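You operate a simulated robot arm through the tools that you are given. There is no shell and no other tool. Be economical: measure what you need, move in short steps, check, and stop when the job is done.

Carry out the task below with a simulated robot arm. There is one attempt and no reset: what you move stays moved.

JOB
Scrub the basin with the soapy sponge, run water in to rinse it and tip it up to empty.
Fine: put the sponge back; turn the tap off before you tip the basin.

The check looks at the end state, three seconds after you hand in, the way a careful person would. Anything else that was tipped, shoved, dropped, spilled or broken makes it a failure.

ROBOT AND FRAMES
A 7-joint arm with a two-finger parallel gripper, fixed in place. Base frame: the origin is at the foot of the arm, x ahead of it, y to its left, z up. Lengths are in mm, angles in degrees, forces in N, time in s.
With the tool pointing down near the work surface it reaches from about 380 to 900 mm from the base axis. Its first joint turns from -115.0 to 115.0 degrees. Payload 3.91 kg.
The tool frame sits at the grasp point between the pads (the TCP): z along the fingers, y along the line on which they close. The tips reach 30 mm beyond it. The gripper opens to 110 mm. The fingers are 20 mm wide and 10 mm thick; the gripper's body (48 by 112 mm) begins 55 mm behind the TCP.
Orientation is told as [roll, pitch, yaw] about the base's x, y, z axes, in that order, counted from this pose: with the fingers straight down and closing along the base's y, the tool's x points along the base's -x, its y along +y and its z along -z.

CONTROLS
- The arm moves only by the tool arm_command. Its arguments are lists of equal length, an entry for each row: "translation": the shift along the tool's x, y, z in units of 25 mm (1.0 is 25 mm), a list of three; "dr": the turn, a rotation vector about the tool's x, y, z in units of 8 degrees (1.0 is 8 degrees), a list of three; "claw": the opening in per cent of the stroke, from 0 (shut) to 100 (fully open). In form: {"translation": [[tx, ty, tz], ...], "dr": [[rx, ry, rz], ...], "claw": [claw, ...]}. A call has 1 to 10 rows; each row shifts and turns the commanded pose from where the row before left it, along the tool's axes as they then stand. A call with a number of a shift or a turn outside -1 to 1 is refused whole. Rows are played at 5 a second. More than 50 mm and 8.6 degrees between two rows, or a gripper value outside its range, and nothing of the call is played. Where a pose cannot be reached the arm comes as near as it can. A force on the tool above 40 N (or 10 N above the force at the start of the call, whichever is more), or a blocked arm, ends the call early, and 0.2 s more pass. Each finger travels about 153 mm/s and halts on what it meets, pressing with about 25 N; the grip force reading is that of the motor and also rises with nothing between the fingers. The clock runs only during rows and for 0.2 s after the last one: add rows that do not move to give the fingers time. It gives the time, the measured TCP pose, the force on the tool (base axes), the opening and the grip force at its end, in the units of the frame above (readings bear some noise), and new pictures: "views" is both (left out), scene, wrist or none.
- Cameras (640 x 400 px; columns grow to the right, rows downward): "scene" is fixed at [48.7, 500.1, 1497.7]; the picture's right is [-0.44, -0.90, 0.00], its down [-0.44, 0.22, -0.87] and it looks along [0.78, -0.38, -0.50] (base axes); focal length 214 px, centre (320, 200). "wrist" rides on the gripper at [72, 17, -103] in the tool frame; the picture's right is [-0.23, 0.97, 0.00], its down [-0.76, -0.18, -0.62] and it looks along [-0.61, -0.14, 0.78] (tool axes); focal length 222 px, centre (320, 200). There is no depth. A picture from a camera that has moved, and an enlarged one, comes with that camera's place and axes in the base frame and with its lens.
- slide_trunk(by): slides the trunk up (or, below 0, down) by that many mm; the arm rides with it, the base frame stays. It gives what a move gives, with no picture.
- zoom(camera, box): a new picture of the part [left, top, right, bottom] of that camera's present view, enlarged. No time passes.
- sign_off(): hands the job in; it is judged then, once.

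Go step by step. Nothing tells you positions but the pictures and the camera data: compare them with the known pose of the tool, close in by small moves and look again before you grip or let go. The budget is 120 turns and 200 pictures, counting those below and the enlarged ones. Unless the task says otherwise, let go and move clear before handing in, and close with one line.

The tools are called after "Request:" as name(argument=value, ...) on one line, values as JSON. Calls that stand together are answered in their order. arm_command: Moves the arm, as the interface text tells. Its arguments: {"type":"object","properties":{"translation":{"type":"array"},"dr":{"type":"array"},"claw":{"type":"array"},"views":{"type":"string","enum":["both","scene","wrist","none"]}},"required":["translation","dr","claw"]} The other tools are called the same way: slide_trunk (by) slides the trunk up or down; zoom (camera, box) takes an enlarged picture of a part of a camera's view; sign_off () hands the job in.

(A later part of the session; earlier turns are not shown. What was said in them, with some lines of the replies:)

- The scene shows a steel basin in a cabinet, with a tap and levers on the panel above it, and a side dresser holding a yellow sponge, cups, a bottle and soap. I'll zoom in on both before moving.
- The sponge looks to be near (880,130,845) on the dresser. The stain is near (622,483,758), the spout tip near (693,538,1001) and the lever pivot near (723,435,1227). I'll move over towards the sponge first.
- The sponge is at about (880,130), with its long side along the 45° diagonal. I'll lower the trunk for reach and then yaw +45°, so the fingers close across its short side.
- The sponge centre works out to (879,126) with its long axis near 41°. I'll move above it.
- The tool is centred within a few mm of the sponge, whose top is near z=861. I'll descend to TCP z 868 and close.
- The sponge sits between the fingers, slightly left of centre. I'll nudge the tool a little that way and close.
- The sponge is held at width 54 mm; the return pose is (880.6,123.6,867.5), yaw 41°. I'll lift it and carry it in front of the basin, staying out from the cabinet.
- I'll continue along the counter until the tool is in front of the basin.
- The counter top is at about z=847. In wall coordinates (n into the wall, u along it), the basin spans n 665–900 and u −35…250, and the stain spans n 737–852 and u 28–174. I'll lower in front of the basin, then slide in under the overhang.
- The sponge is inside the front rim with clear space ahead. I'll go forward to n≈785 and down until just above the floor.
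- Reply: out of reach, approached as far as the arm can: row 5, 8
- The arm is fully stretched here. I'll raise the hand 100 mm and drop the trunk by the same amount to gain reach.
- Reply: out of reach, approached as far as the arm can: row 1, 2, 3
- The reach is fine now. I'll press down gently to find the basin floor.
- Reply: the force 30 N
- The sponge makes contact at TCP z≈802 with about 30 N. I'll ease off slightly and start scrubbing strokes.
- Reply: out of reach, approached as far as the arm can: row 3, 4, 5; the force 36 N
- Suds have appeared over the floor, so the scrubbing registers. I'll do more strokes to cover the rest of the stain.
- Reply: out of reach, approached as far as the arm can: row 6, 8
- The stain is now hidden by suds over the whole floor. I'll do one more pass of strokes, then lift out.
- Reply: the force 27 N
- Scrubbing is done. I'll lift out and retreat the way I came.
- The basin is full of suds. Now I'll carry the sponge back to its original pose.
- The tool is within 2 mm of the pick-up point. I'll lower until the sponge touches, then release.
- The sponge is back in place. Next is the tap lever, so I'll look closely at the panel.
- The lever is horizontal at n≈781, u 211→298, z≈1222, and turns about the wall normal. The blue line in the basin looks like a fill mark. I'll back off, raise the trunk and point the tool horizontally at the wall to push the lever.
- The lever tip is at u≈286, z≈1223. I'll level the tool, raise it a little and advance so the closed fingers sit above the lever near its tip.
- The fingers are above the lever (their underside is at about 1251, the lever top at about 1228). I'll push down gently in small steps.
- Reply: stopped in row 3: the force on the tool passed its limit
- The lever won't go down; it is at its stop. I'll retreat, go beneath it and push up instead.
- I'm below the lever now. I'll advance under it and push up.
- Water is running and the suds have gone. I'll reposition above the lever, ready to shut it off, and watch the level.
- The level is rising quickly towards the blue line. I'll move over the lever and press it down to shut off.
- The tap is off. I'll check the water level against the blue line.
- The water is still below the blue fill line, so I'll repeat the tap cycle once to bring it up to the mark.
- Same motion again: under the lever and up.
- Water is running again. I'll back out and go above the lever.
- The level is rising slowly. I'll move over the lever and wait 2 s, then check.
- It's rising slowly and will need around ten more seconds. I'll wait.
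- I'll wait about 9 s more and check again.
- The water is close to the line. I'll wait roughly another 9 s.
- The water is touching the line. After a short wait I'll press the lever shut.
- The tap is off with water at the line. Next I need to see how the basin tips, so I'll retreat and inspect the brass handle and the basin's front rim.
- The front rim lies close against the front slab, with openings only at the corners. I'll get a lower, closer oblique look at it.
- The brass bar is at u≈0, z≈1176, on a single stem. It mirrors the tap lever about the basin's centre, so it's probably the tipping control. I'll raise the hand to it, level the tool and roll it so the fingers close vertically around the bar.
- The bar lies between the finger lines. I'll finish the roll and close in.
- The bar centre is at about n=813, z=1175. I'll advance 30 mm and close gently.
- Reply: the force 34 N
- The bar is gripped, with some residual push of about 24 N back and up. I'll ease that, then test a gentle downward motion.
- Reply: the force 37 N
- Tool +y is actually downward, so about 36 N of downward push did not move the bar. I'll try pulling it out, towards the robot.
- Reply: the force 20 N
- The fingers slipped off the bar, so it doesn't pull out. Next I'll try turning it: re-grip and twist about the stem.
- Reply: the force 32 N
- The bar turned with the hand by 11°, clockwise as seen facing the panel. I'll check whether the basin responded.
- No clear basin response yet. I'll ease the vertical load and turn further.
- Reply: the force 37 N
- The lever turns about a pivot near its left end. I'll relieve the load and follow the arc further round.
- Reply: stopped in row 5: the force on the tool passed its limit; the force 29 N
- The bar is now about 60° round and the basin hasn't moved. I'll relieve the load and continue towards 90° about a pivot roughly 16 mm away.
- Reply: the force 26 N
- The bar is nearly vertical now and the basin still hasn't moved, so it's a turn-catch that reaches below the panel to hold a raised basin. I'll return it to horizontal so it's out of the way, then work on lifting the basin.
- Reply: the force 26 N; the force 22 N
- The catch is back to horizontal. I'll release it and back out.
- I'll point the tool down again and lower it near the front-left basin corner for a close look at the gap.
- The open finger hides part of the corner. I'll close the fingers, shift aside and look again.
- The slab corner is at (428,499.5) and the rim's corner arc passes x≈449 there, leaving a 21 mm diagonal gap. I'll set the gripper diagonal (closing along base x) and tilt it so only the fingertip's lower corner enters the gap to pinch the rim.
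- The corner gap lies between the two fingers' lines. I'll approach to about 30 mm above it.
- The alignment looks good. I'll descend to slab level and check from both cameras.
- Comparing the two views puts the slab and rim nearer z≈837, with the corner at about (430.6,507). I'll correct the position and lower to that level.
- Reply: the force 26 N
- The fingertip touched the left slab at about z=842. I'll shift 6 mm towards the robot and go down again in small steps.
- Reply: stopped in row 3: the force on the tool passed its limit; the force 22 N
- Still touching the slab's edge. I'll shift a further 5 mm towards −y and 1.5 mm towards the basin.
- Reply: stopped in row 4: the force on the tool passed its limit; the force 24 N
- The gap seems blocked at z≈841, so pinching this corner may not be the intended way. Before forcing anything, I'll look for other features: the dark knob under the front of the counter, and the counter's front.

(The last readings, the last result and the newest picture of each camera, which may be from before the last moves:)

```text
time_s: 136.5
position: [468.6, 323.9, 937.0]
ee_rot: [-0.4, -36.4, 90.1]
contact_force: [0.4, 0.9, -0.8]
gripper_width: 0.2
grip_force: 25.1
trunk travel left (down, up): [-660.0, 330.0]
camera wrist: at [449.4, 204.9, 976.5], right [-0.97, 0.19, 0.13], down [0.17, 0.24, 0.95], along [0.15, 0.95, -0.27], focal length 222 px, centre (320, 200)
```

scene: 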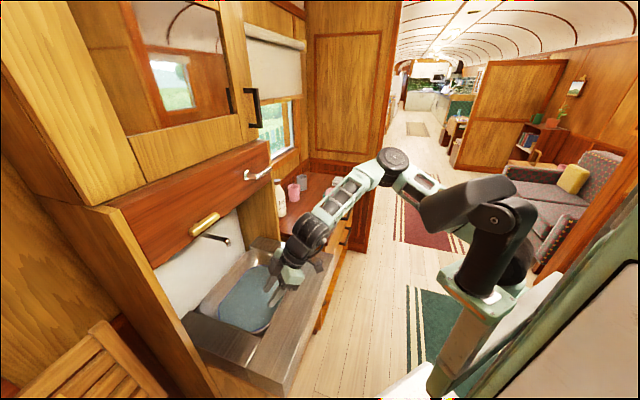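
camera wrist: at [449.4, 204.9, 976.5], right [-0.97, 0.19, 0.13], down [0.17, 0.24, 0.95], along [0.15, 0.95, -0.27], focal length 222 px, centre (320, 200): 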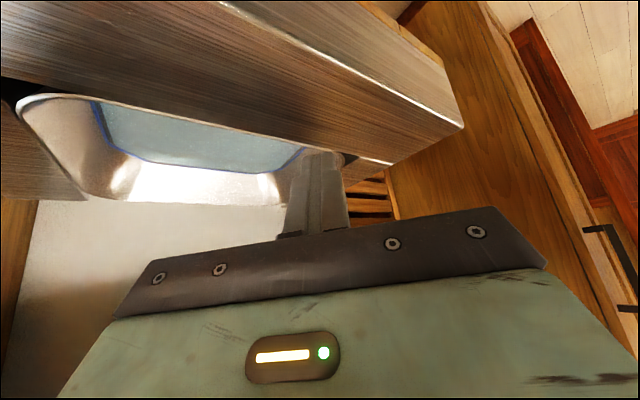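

The corner is inconclusive. I'll look at the washstand from the front at counter height, to see whether the basin's underside or front can be reached.

Request:
arm_command(translation=[[0, 0, 0], [0, 0, 0], [0, 0, 0], [0, 0, 0], [0, 0, 0], [0, 0, 0], [0, 0, 0], [0, 0, 0], [0, 0, 0]], dr=[[0, 0.91, 0], [0, 0.91, 0], [0, 0.91, 0], [0, 0.91, 0], [0, 0.91, 0], [0, 0, 0.95], [0, 0, 0.95], [0, 0, 0.95], [0, 0, 0.95]], claw=[0, 0, 0, 0, 0, 0, 0, 0, 0], views="none")

Request:
arm_command(translation=[[0, 0, 0], [0, 0, 0], [1, 0, 0], [1, 0, 0], [1, 0, 0], [1, 0, 0], [0, 0, 0], [0, 0, 0], [0, 0, 0], [0, 0, 0]], dr=[[0, 0, 0.95], [0, 0, 0.95], [0, 0, 0], [0, 0, 0], [0, 0, 0], [0, 0, 0], [0, -1, 0], [0, -1, 0], [0, -1, 0], [0, -1, 0]], claw=[0, 0, 0, 0, 0, 0, 0, 0, 0, 0], views="none")

Request:
arm_command(translation=[[0, 0, 0], [0, 0, 0], [0, 0, 0], [0, 0, 0]], dr=[[0, -1, 0], [0, -1, 0], [0, -1, 0], [0, -0.5, 0]], claw=[0, 0, 0, 0], views="none")

Request:
slide_trunk(by=-180)

Request:
zoom(camera="wrist", box=[0, 0, 640, 400])

```text
time_s: 138.5
position: [469.1, 325.5, 938.7]
ee_rot: [-0.3, -0.2, 59.3]
contact_force: [-0.2, -0.7, 1.0]
gripper_width: 0.2
grip_force: 25.1
trunk travel left (down, up): [-660.0, 330.0]
```

```text
time_s: 140.7
position: [449.6, 225.6, 943.9]
ee_rot: [0.3, -33.1, 35.8]
contact_force: [0.7, -0.2, 0.3]
gripper_width: 0.0
grip_force: 25.3
trunk travel left (down, up): [-660.0, 330.0]
```

```text
time_s: 141.5
position: [435.0, 274.0, 1001.6]
ee_rot: [18.0, -58.1, 23.6]
contact_force: [-1.0, 0.5, 1.0]
gripper_width: 0.0
grip_force: 25.2
out of reach, approached as far as the arm can: row 2, 3
trunk travel left (down, up): [-660.0, 330.0]
stopped in row 3: the arm was blocked; the commanded pose is now the measured one
```

```text
time_s: 143.5
position: [437.0, 273.5, 821.3]
ee_rot: [17.9, -58.1, 23.6]
contact_force: [0.0, -0.1, 0.3]
gripper_width: 0.1
grip_force: 25.1
trunk travel left (down, up): [-480.0, 510.0]
```

```text
1.00 times, centred on (320, 200) of wrist
camera zoom: at [325.6, 208.0, 813.7], right [-0.49, 0.8, 0.35], down [0.09, -0.35, 0.93], along [0.86, 0.49, 0.1], focal length 222 px, centre (320, 200)
```

zoom: 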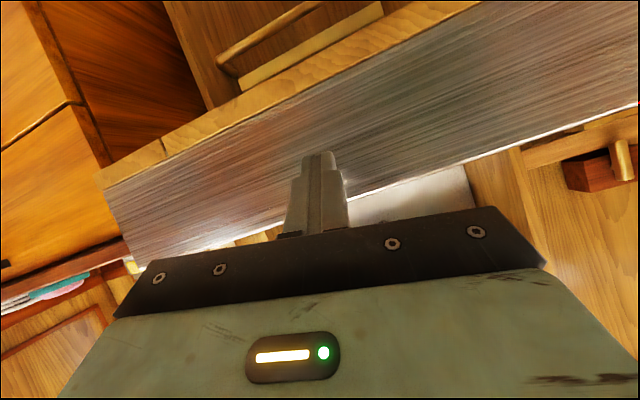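

The slab's front face is tall and there seems to be an open recess below it. I'll lower further to look underneath.

Request:
slide_trunk(by=-220)

Request:
zoom(camera="wrist", box=[0, 0, 640, 400])

```text
time_s: 145.8
position: [436.3, 272.1, 601.1]
ee_rot: [18.0, -58.2, 23.3]
contact_force: [1.1, -0.1, -0.6]
gripper_width: 0.0
grip_force: 25.1
trunk travel left (down, up): [-260.0, 730.0]
```

```text
1.00 times, centred on (320, 200) of wrist
camera zoom: at [325.8, 208.0, 593.9], right [-0.49, 0.8, 0.35], down [0.09, -0.35, 0.93], along [0.87, 0.49, 0.1], focal length 222 px, centre (320, 200)
```

zoom: 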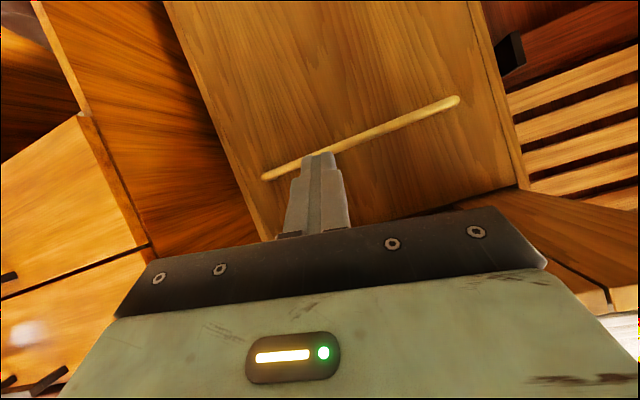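

There's a horizontal rail on the front panel, centred under the basin at u≈96, z≈577. I'll look at the panel edges and the rail mounts in more detail.

Request:
zoom(camera="wrist", box=[140, 0, 540, 220])

Request:
slide_trunk(by=110)

Request:
zoom(camera="wrist", box=[60, 0, 640, 260])

```text
1.60 times, centred on (340, 110) of wrist
camera zoom: at [325.8, 208.0, 593.9], right [-0.49, 0.8, 0.35], down [0.09, -0.35, 0.93], along [0.87, 0.49, 0.1], focal length 355 px, centre (288, 344)
```

zoom: 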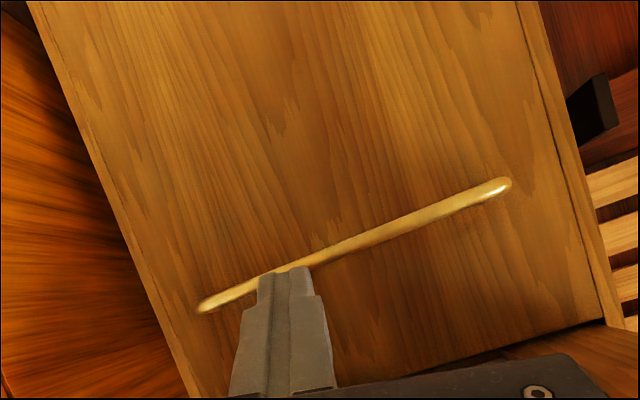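

```text
time_s: 147.3
position: [437.2, 272.3, 711.4]
ee_rot: [18.0, -58.1, 23.3]
contact_force: [0.1, -1.1, 0.3]
gripper_width: 0.0
grip_force: 25.1
trunk travel left (down, up): [-370.0, 620.0]
```

```text
1.10 times, centred on (350, 130) of wrist
camera zoom: at [325.8, 207.9, 703.9], right [-0.49, 0.8, 0.35], down [0.09, -0.35, 0.93], along [0.87, 0.49, 0.1], focal length 245 px, centre (287, 277)
```

zoom: 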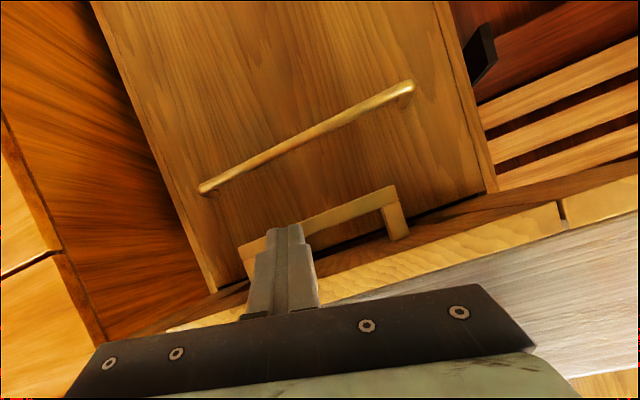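

A second feature appears: a U-shaped wooden handle hanging under the counter front, centred on the basin. I'll zoom in on it.

Request:
zoom(camera="wrist", box=[250, 140, 470, 280])

Request:
slide_trunk(by=50)

Request:
zoom(camera="wrist", box=[150, 0, 550, 240])

```text
2.86 times, centred on (360, 210) of wrist
camera zoom: at [325.8, 207.9, 703.9], right [-0.49, 0.8, 0.35], down [0.09, -0.35, 0.93], along [0.87, 0.49, 0.1], focal length 635 px, centre (206, 171)
```

zoom: 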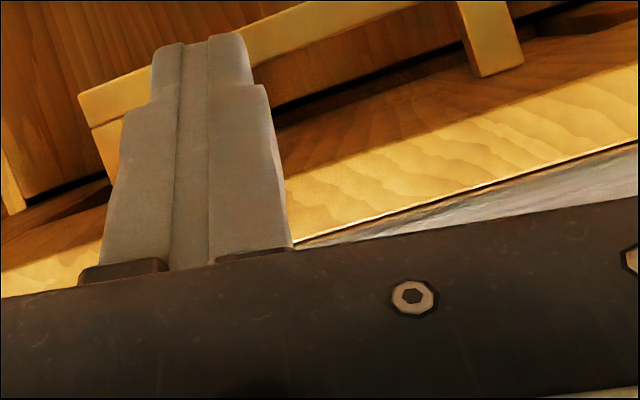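

```text
time_s: 148.2
position: [435.7, 271.7, 760.8]
ee_rot: [18.0, -58.1, 23.4]
contact_force: [0.9, 0.3, -0.9]
gripper_width: 0.0
grip_force: 24.8
trunk travel left (down, up): [-420.0, 570.0]
```

```text
1.60 times, centred on (350, 120) of wrist
camera zoom: at [325.9, 208.0, 754.0], right [-0.49, 0.8, 0.35], down [0.09, -0.35, 0.93], along [0.87, 0.49, 0.1], focal length 355 px, centre (272, 328)
```

zoom: 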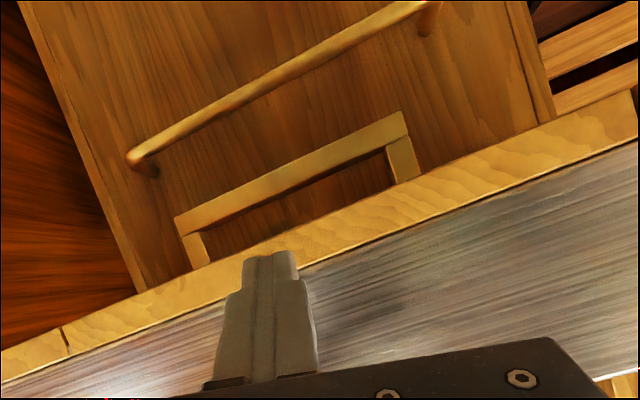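

It's a U-handle: a crossbar at n≈598, z≈690, u 35–180, centred on the basin and under an otherwise open counter. That's very likely the basin's own tip handle. I'll level the tool below it and test lifting it from beneath.

Request:
slide_trunk(by=-105)

Request:
arm_command(translation=[[0, 0, 0], [0, 0, 0], [0, 0, 0], [0, 0, 0], [0, 0, 0], [0, 0, 0]], dr=[[0, 0, -0.68], [0, 0, -0.68], [0, -0.95, 0], [0, -0.95, 0], [0, -0.95, 0], [0, -0.92, 0]], claw=[0, 0, 0, 0, 0, 0])

```text
time_s: 149.6
position: [437.9, 272.4, 657.0]
ee_rot: [18.1, -58.2, 23.3]
contact_force: [0.4, -0.3, 0.5]
gripper_width: 0.0
grip_force: 24.2
trunk travel left (down, up): [-315.0, 675.0]
```

```text
time_s: 150.7
position: [451.1, 296.2, 724.5]
ee_rot: [51.5, -79.1, -7.5]
contact_force: [-0.6, -0.7, -0.6]
gripper_width: 0.0
grip_force: 25.3
out of reach, approached as far as the arm can: row 3, 4
trunk travel left (down, up): [-315.0, 675.0]
stopped in row 5: the arm was blocked; the commanded pose is now the measured one
camera wrist: at [351.8, 237.2, 667.6], right [-0.62, 0.69, 0.37], down [-0.18, -0.58, 0.79], along [0.76, 0.43, 0.48], focal length 222 px, centre (320, 200)
```

scene: 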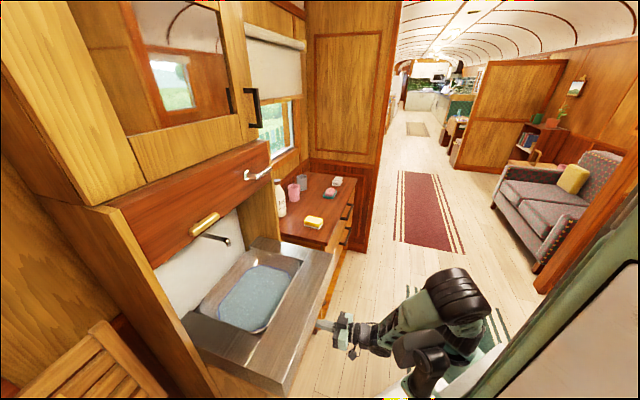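
wrist: 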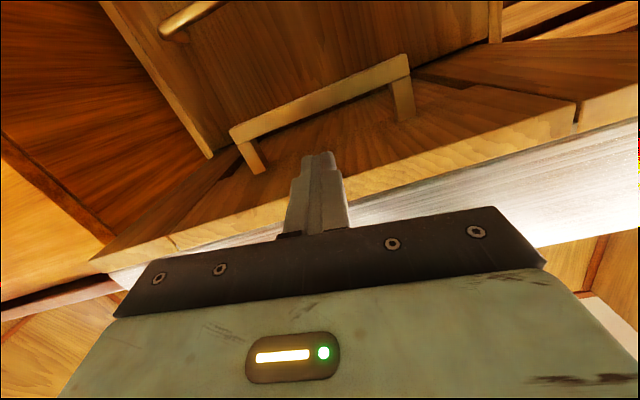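

I can see the underside clearly now: the U-handle is fixed under the centre section, at z≈687. I'll lower a bit, slide the closed fingers beneath the crossbar, and lift gently.

Request:
slide_trunk(by=-55)

Request:
arm_command(translation=[[0, 0, 0.8], [0, 0, 0.8], [0, 0, 0.8], [0, 0, 0.6]], dr=[[0, 0, 0], [0, -0.5, 0], [0, -0.5, 0], [0, 0, 0]], claw=[0, 0, 0, 0])

```text
time_s: 151.6
position: [450.6, 295.1, 668.6]
ee_rot: [50.2, -79.0, -6.1]
contact_force: [0.3, 0.1, 0.1]
gripper_width: 0.0
grip_force: 25.5
trunk travel left (down, up): [-260.0, 730.0]
```

```text
time_s: 152.6
position: [498.7, 349.3, 661.2]
ee_rot: [95.4, -81.6, -51.2]
contact_force: [0.4, 0.8, -0.4]
gripper_width: 0.1
grip_force: 24.9
trunk travel left (down, up): [-260.0, 730.0]
camera wrist: at [405.1, 296.7, 590.4], right [-0.65, 0.66, 0.37], down [-0.25, -0.65, 0.72], along [0.71, 0.38, 0.59], focal length 222 px, centre (320, 200)
```

scene: 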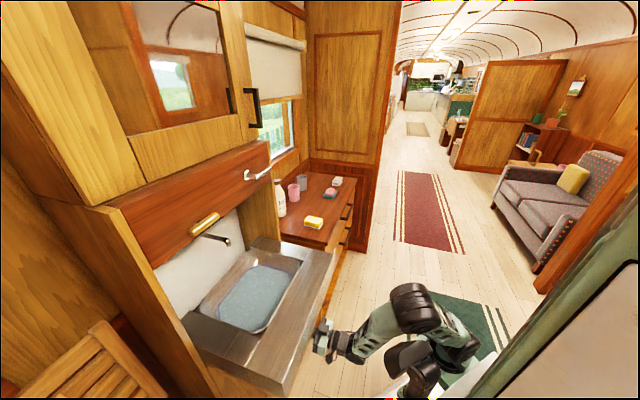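
wrist: 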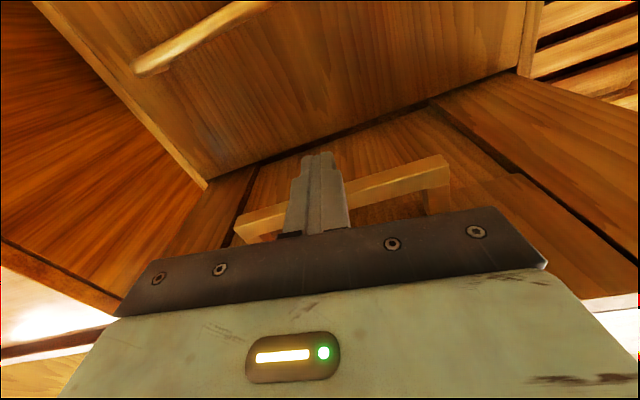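

The underside shows a separate centre board with seams all round it, carrying the handle, so it's the tip-up unit. I'll push up under the crossbar.

Request:
arm_command(translation=[[-0.4, 0, 0], [-0.4, 0, 0], [-0.4, 0, 0], [-0.4, 0, 0]], dr=[[0, 0, 0], [0, 0, 0], [0, 0, 0], [0, 0, 0]], claw=[0, 0, 0, 0])

```text
time_s: 153.6
position: [500.8, 347.3, 697.4]
ee_rot: [93.1, -81.8, -48.7]
contact_force: [-5.8, -1.3, -14.0]
gripper_width: 0.2
grip_force: 25.1
trunk travel left (down, up): [-260.0, 730.0]
camera wrist: at [406.3, 294.1, 626.2], right [-0.65, 0.66, 0.36], down [-0.25, -0.64, 0.72], along [0.71, 0.38, 0.59], focal length 222 px, centre (320, 200)
```

scene: 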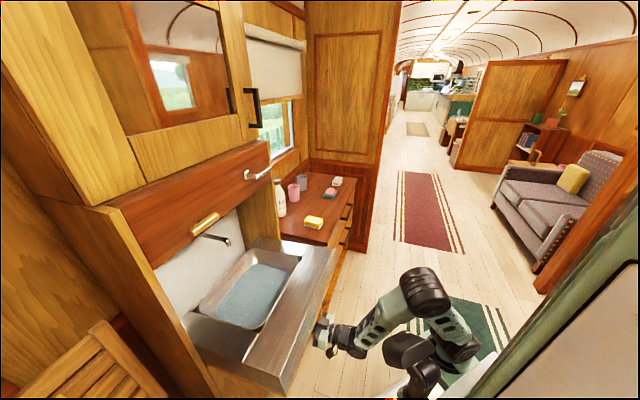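
wrist: 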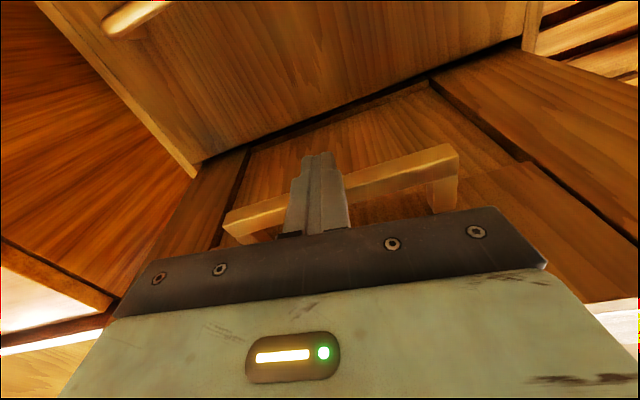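

It's moving: the front slab and basin tip up together with only about 14 N. I'll keep lifting steadily.

Request:
arm_command(translation=[[-0.5, 0, 0], [-0.6, 0, 0], [-0.6, 0, 0], [-0.6, 0, 0], [-0.6, 0, 0], [-0.6, 0, 0], [-0.6, 0, 0], [-0.6, 0, 0], [-0.4, 0, 0]], dr=[[0, 0, 0], [0, 0, 0], [0, 0, 0], [0, 0, 0], [0, 0, 0], [0, 0, 0], [0, 0, 0], [0, 0, 0], [0, 0, 0]], claw=[0, 0, 0, 0, 0, 0, 0, 0, 0])

```text
time_s: 155.6
position: [515.0, 332.6, 825.6]
ee_rot: [94.1, -81.6, -49.8]
contact_force: [0.2, 3.2, -9.5]
gripper_width: 0.1
grip_force: 25.2
trunk travel left (down, up): [-260.0, 730.0]
camera wrist: at [420.8, 280.2, 754.9], right [-0.65, 0.67, 0.36], down [-0.25, -0.64, 0.72], along [0.72, 0.38, 0.59], focal length 222 px, centre (320, 200)
```

scene: 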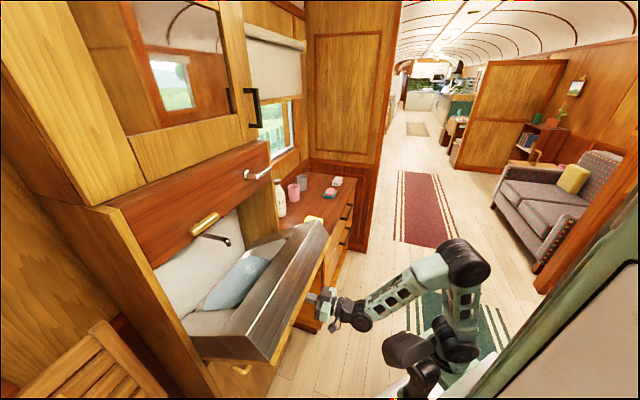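
wrist: 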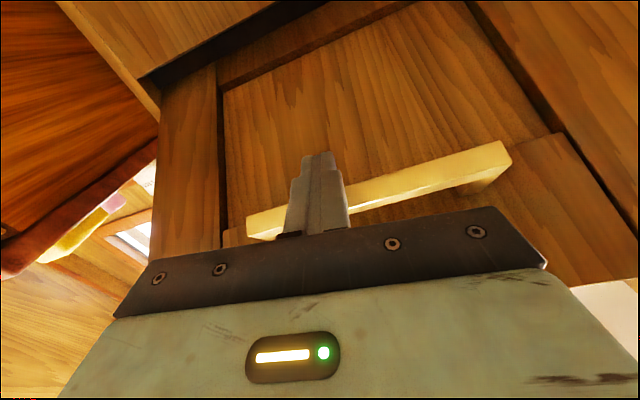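

About 27° so far and it's rising smoothly. I'll continue up and slightly inward along the arc, correcting the sideways drift.

Request:
arm_command(translation=[[-0.6, 0.12, 0.05], [-0.6, 0.12, 0.1], [-0.6, 0.12, 0.1], [-0.6, 0.12, 0.15], [-0.6, 0.12, 0.2], [-0.6, 0.12, 0.2], [-0.6, 0.12, 0.25], [-0.6, 0.12, 0.3], [-0.5, 0.1, 0.3]], dr=[[0, 0, 0], [0, 0, 0], [0, 0, 0], [0, 0, 0], [0, 0, 0], [0, 0, 0], [0, 0, 0], [0, 0, 0], [0, 0, 0]], claw=[0, 0, 0, 0, 0, 0, 0, 0, 0])

```text
time_s: 157.6
position: [536.9, 365.5, 958.6]
ee_rot: [93.7, -81.8, -49.4]
contact_force: [5.5, 1.3, -13.9]
gripper_width: 0.0
grip_force: 24.6
trunk travel left (down, up): [-260.0, 730.0]
camera wrist: at [444.3, 313.0, 887.6], right [-0.65, 0.67, 0.36], down [-0.25, -0.64, 0.72], along [0.71, 0.38, 0.59], focal length 222 px, centre (320, 200)
```

scene: 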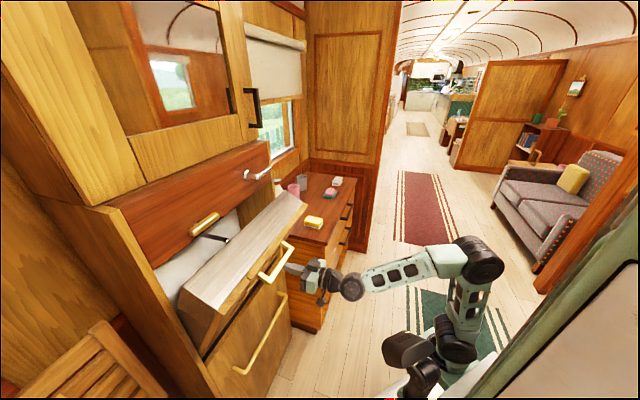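
wrist: 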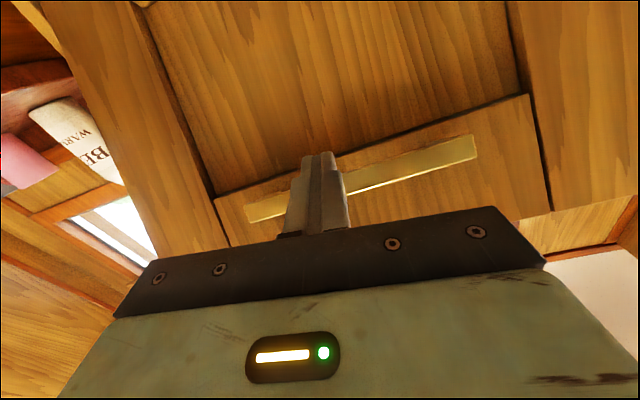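

Tipped to roughly 55°. I'll continue on the arc, more inward now.

Request:
arm_command(translation=[[-0.5, 0.1, 0.35], [-0.5, 0.1, 0.4], [-0.5, 0.1, 0.45], [-0.5, 0.1, 0.5], [-0.5, 0.1, 0.5], [-0.45, 0.1, 0.5], [-0.4, 0.1, 0.5]], dr=[[0, 0, 0], [0, 0, 0], [0, 0, 0], [0, 0, 0], [0, 0, 0], [0, 0, 0], [0, 0, 0]], claw=[0, 0, 0, 0, 0, 0, 0])

```text
time_s: 159.1
position: [587.1, 417.2, 1029.3]
ee_rot: [87.5, -81.9, -43.5]
contact_force: [3.2, 0.9, -7.1]
gripper_width: 0.2
grip_force: 25.2
trunk travel left (down, up): [-260.0, 730.0]
stopped in row 7: the force on the tool passed its limit (the readings are from after the stop); the commanded pose is now the measured one
camera wrist: at [492.3, 364.3, 959.4], right [-0.65, 0.67, 0.36], down [-0.25, -0.63, 0.73], along [0.72, 0.38, 0.58], focal length 222 px, centre (320, 200)
```

scene: 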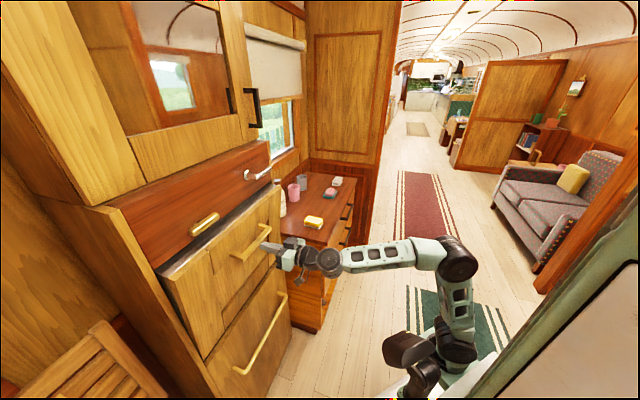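
wrist: 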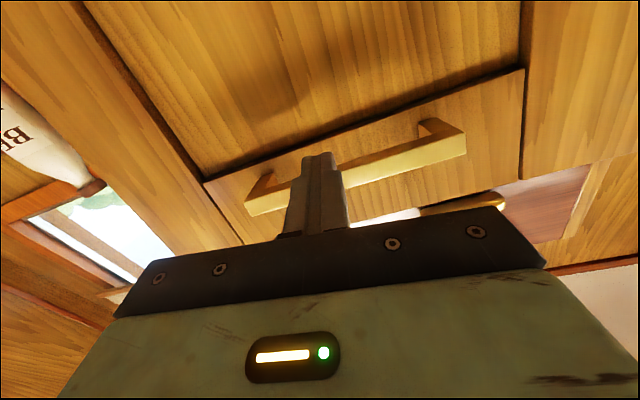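

The unit is nearly vertical, closing against the panel. I'll check how close it is.

Request:
zoom(camera="scene", box=[140, 160, 320, 320])

```text
2.50 times, centred on (230, 240) of scene
camera zoom: at [48.7, 500.1, 1497.7], right [-0.44, -0.9, 0.0], down [-0.44, 0.22, -0.87], along [0.78, -0.38, -0.5], focal length 536 px, centre (545, 100)
```

zoom: 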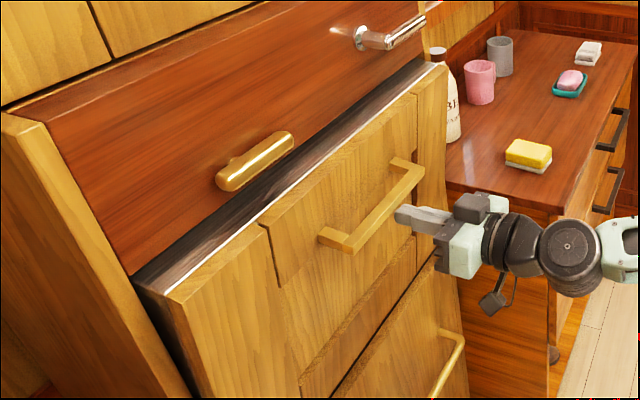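

The unit leans out a little still. I'll push it home with the fingertips against its front face.

Request:
arm_command(translation=[[0, 0.05, 0.3], [0, 0.05, 0.3], [-0.1, 0.05, 0.3], [-0.1, 0.05, 0.3], [-0.1, 0.05, 0.3], [-0.1, 0, 0.3], [0, 0, 0.3], [0, 0, 0.3]], dr=[[0, 0, 0], [0, 0, 0], [0, 0, 0], [0, 0, 0], [0, 0, 0], [0, 0, 0], [0, 0, 0], [0, 0, 0]], claw=[0, 0, 0, 0, 0, 0, 0, 0])

Request:
zoom(camera="scene", box=[140, 160, 320, 320])

```text
time_s: 160.9
position: [625.4, 460.3, 1044.9]
ee_rot: [91.0, -81.9, -47.0]
contact_force: [-7.2, -5.9, 6.6]
gripper_width: 0.0
grip_force: 24.7
trunk travel left (down, up): [-260.0, 730.0]
camera wrist: at [530.9, 408.3, 974.2], right [-0.65, 0.67, 0.36], down [-0.25, -0.64, 0.73], along [0.72, 0.38, 0.58], focal length 222 px, centre (320, 200)
```

scene: 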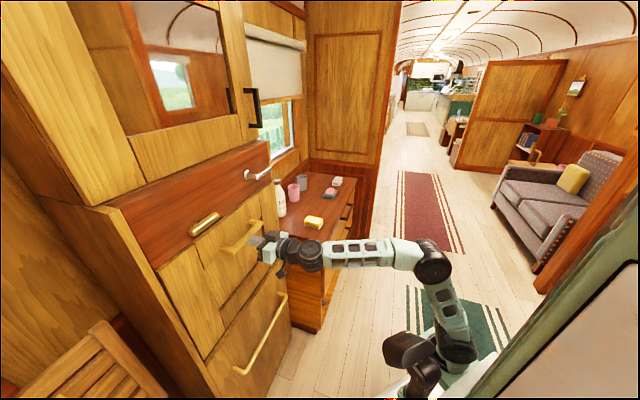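
wrist: 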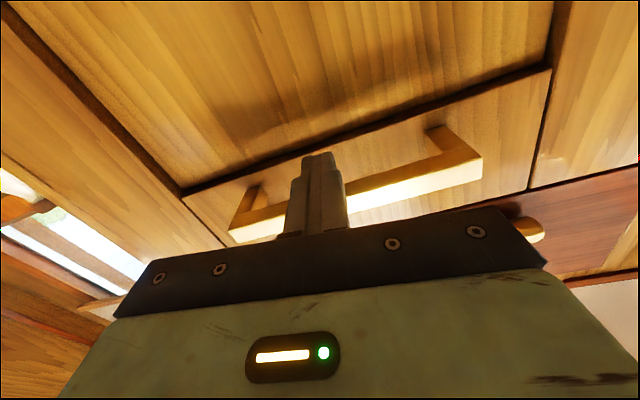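

```text
2.50 times, centred on (230, 240) of scene
camera zoom: at [48.7, 500.1, 1497.7], right [-0.44, -0.9, 0.0], down [-0.44, 0.22, -0.87], along [0.78, -0.38, -0.5], focal length 536 px, centre (545, 100)
```

zoom: 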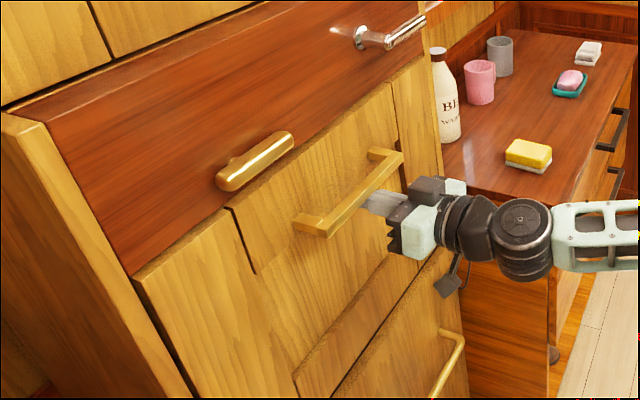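

The unit is flush with the panel. I'll ease back a few centimetres, keeping the fingers under the crossbar, to see whether it stays up.

Request:
arm_command(translation=[[0, 0, -0.3], [0, 0, -0.3], [0, 0, -0.3], [0, 0, 0], [0, 0, 0], [0, 0, 0]], dr=[[0, 0, 0], [0, 0, 0], [0, 0, 0], [0, 0, 0], [0, 0, 0], [0, 0, 0]], claw=[0, 0, 0, 0, 0, 0], views="none")

Request:
zoom(camera="scene", box=[140, 160, 320, 320])

```text
time_s: 162.3
position: [610.8, 446.5, 1040.6]
ee_rot: [89.0, -81.9, -45.0]
contact_force: [0.1, 0.3, 0.3]
gripper_width: 0.2
grip_force: 24.4
trunk travel left (down, up): [-260.0, 730.0]
```

```text
2.50 times, centred on (230, 240) of scene
camera zoom: at [48.7, 500.1, 1497.7], right [-0.44, -0.9, 0.0], down [-0.44, 0.22, -0.87], along [0.78, -0.38, -0.5], focal length 536 px, centre (545, 100)
```

zoom: 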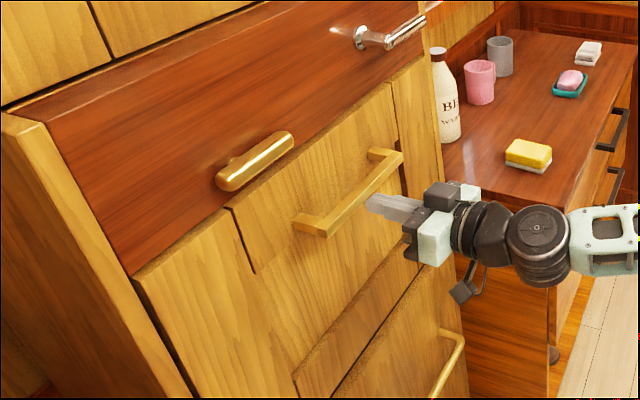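

It stays up by itself with no load on the hand. I'll withdraw clear and do a last check.

Request:
arm_command(translation=[[0, 0, -0.8], [0, 0, -1], [0, 0, -1], [0, 0, -1], [0, 0, -1], [0, 0, -1], [0, 0, 0], [0, 0, 0], [0, 0, 0], [0, 0, 0]], dr=[[0, 0, 0], [0, 0, 0], [0, 0, 0], [0, 0, 0], [0, 0, 0], [0, 0, 0], [0, 0, 0], [0, 0, 0], [0, 0, 0], [0, 0, 0]], claw=[0, 0, 0, 0, 0, 0, 0, 0, 0, 0])

Request:
zoom(camera="scene", box=[140, 140, 360, 380])

```text
time_s: 164.5
position: [505.1, 346.4, 1042.6]
ee_rot: [89.2, -81.8, -45.1]
contact_force: [0.7, 0.2, 0.0]
gripper_width: 0.0
grip_force: 24.6
trunk travel left (down, up): [-260.0, 730.0]
camera wrist: at [409.8, 292.7, 971.0], right [-0.65, 0.67, 0.36], down [-0.25, -0.64, 0.73], along [0.72, 0.38, 0.58], focal length 222 px, centre (320, 200)
```

scene: 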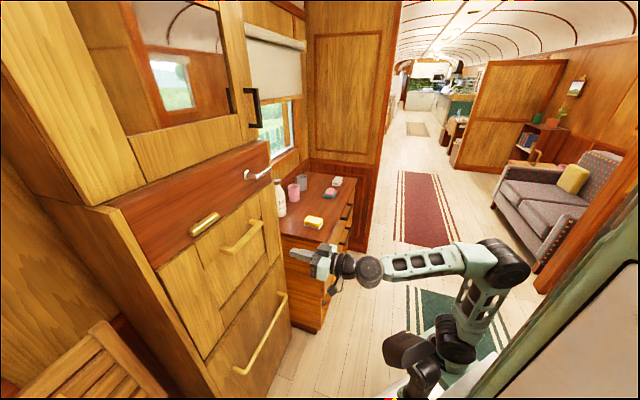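
wrist: 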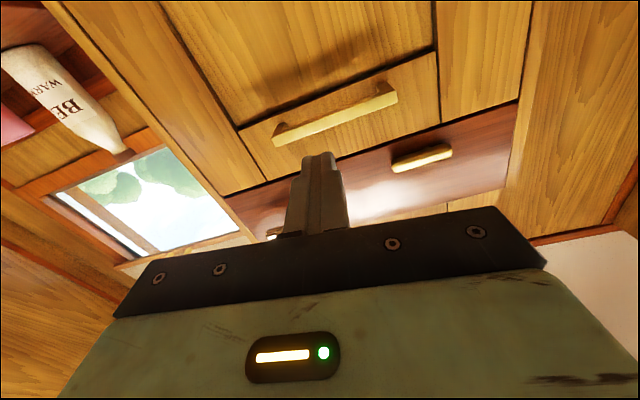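

```text
1.67 times, centred on (250, 260) of scene
camera zoom: at [48.7, 500.1, 1497.7], right [-0.44, -0.9, 0.0], down [-0.44, 0.22, -0.87], along [0.78, -0.38, -0.5], focal length 358 px, centre (437, 100)
```

zoom: 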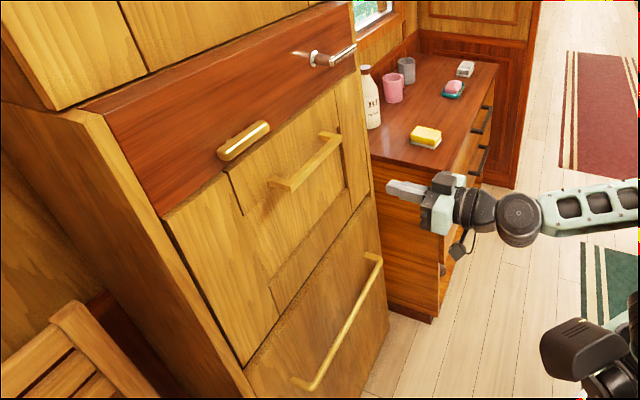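

The basin is folded up flush and staying there on its own. The tap lever is at off, the sponge is back in its place, nothing else has been disturbed and the arm is clear, so I'm handing in.

Request:
sign_off()

```text
The job is handed in.
```

I scrubbed the basin, put the sponge back, rinsed it with water up to the blue line, turned the tap off and then tipped the basin up to empty. I couldn't see inside once it was folded up, so the emptying is inferred from the tilt. The brass catch is back at its original horizontal position, not turned to latch the basin.
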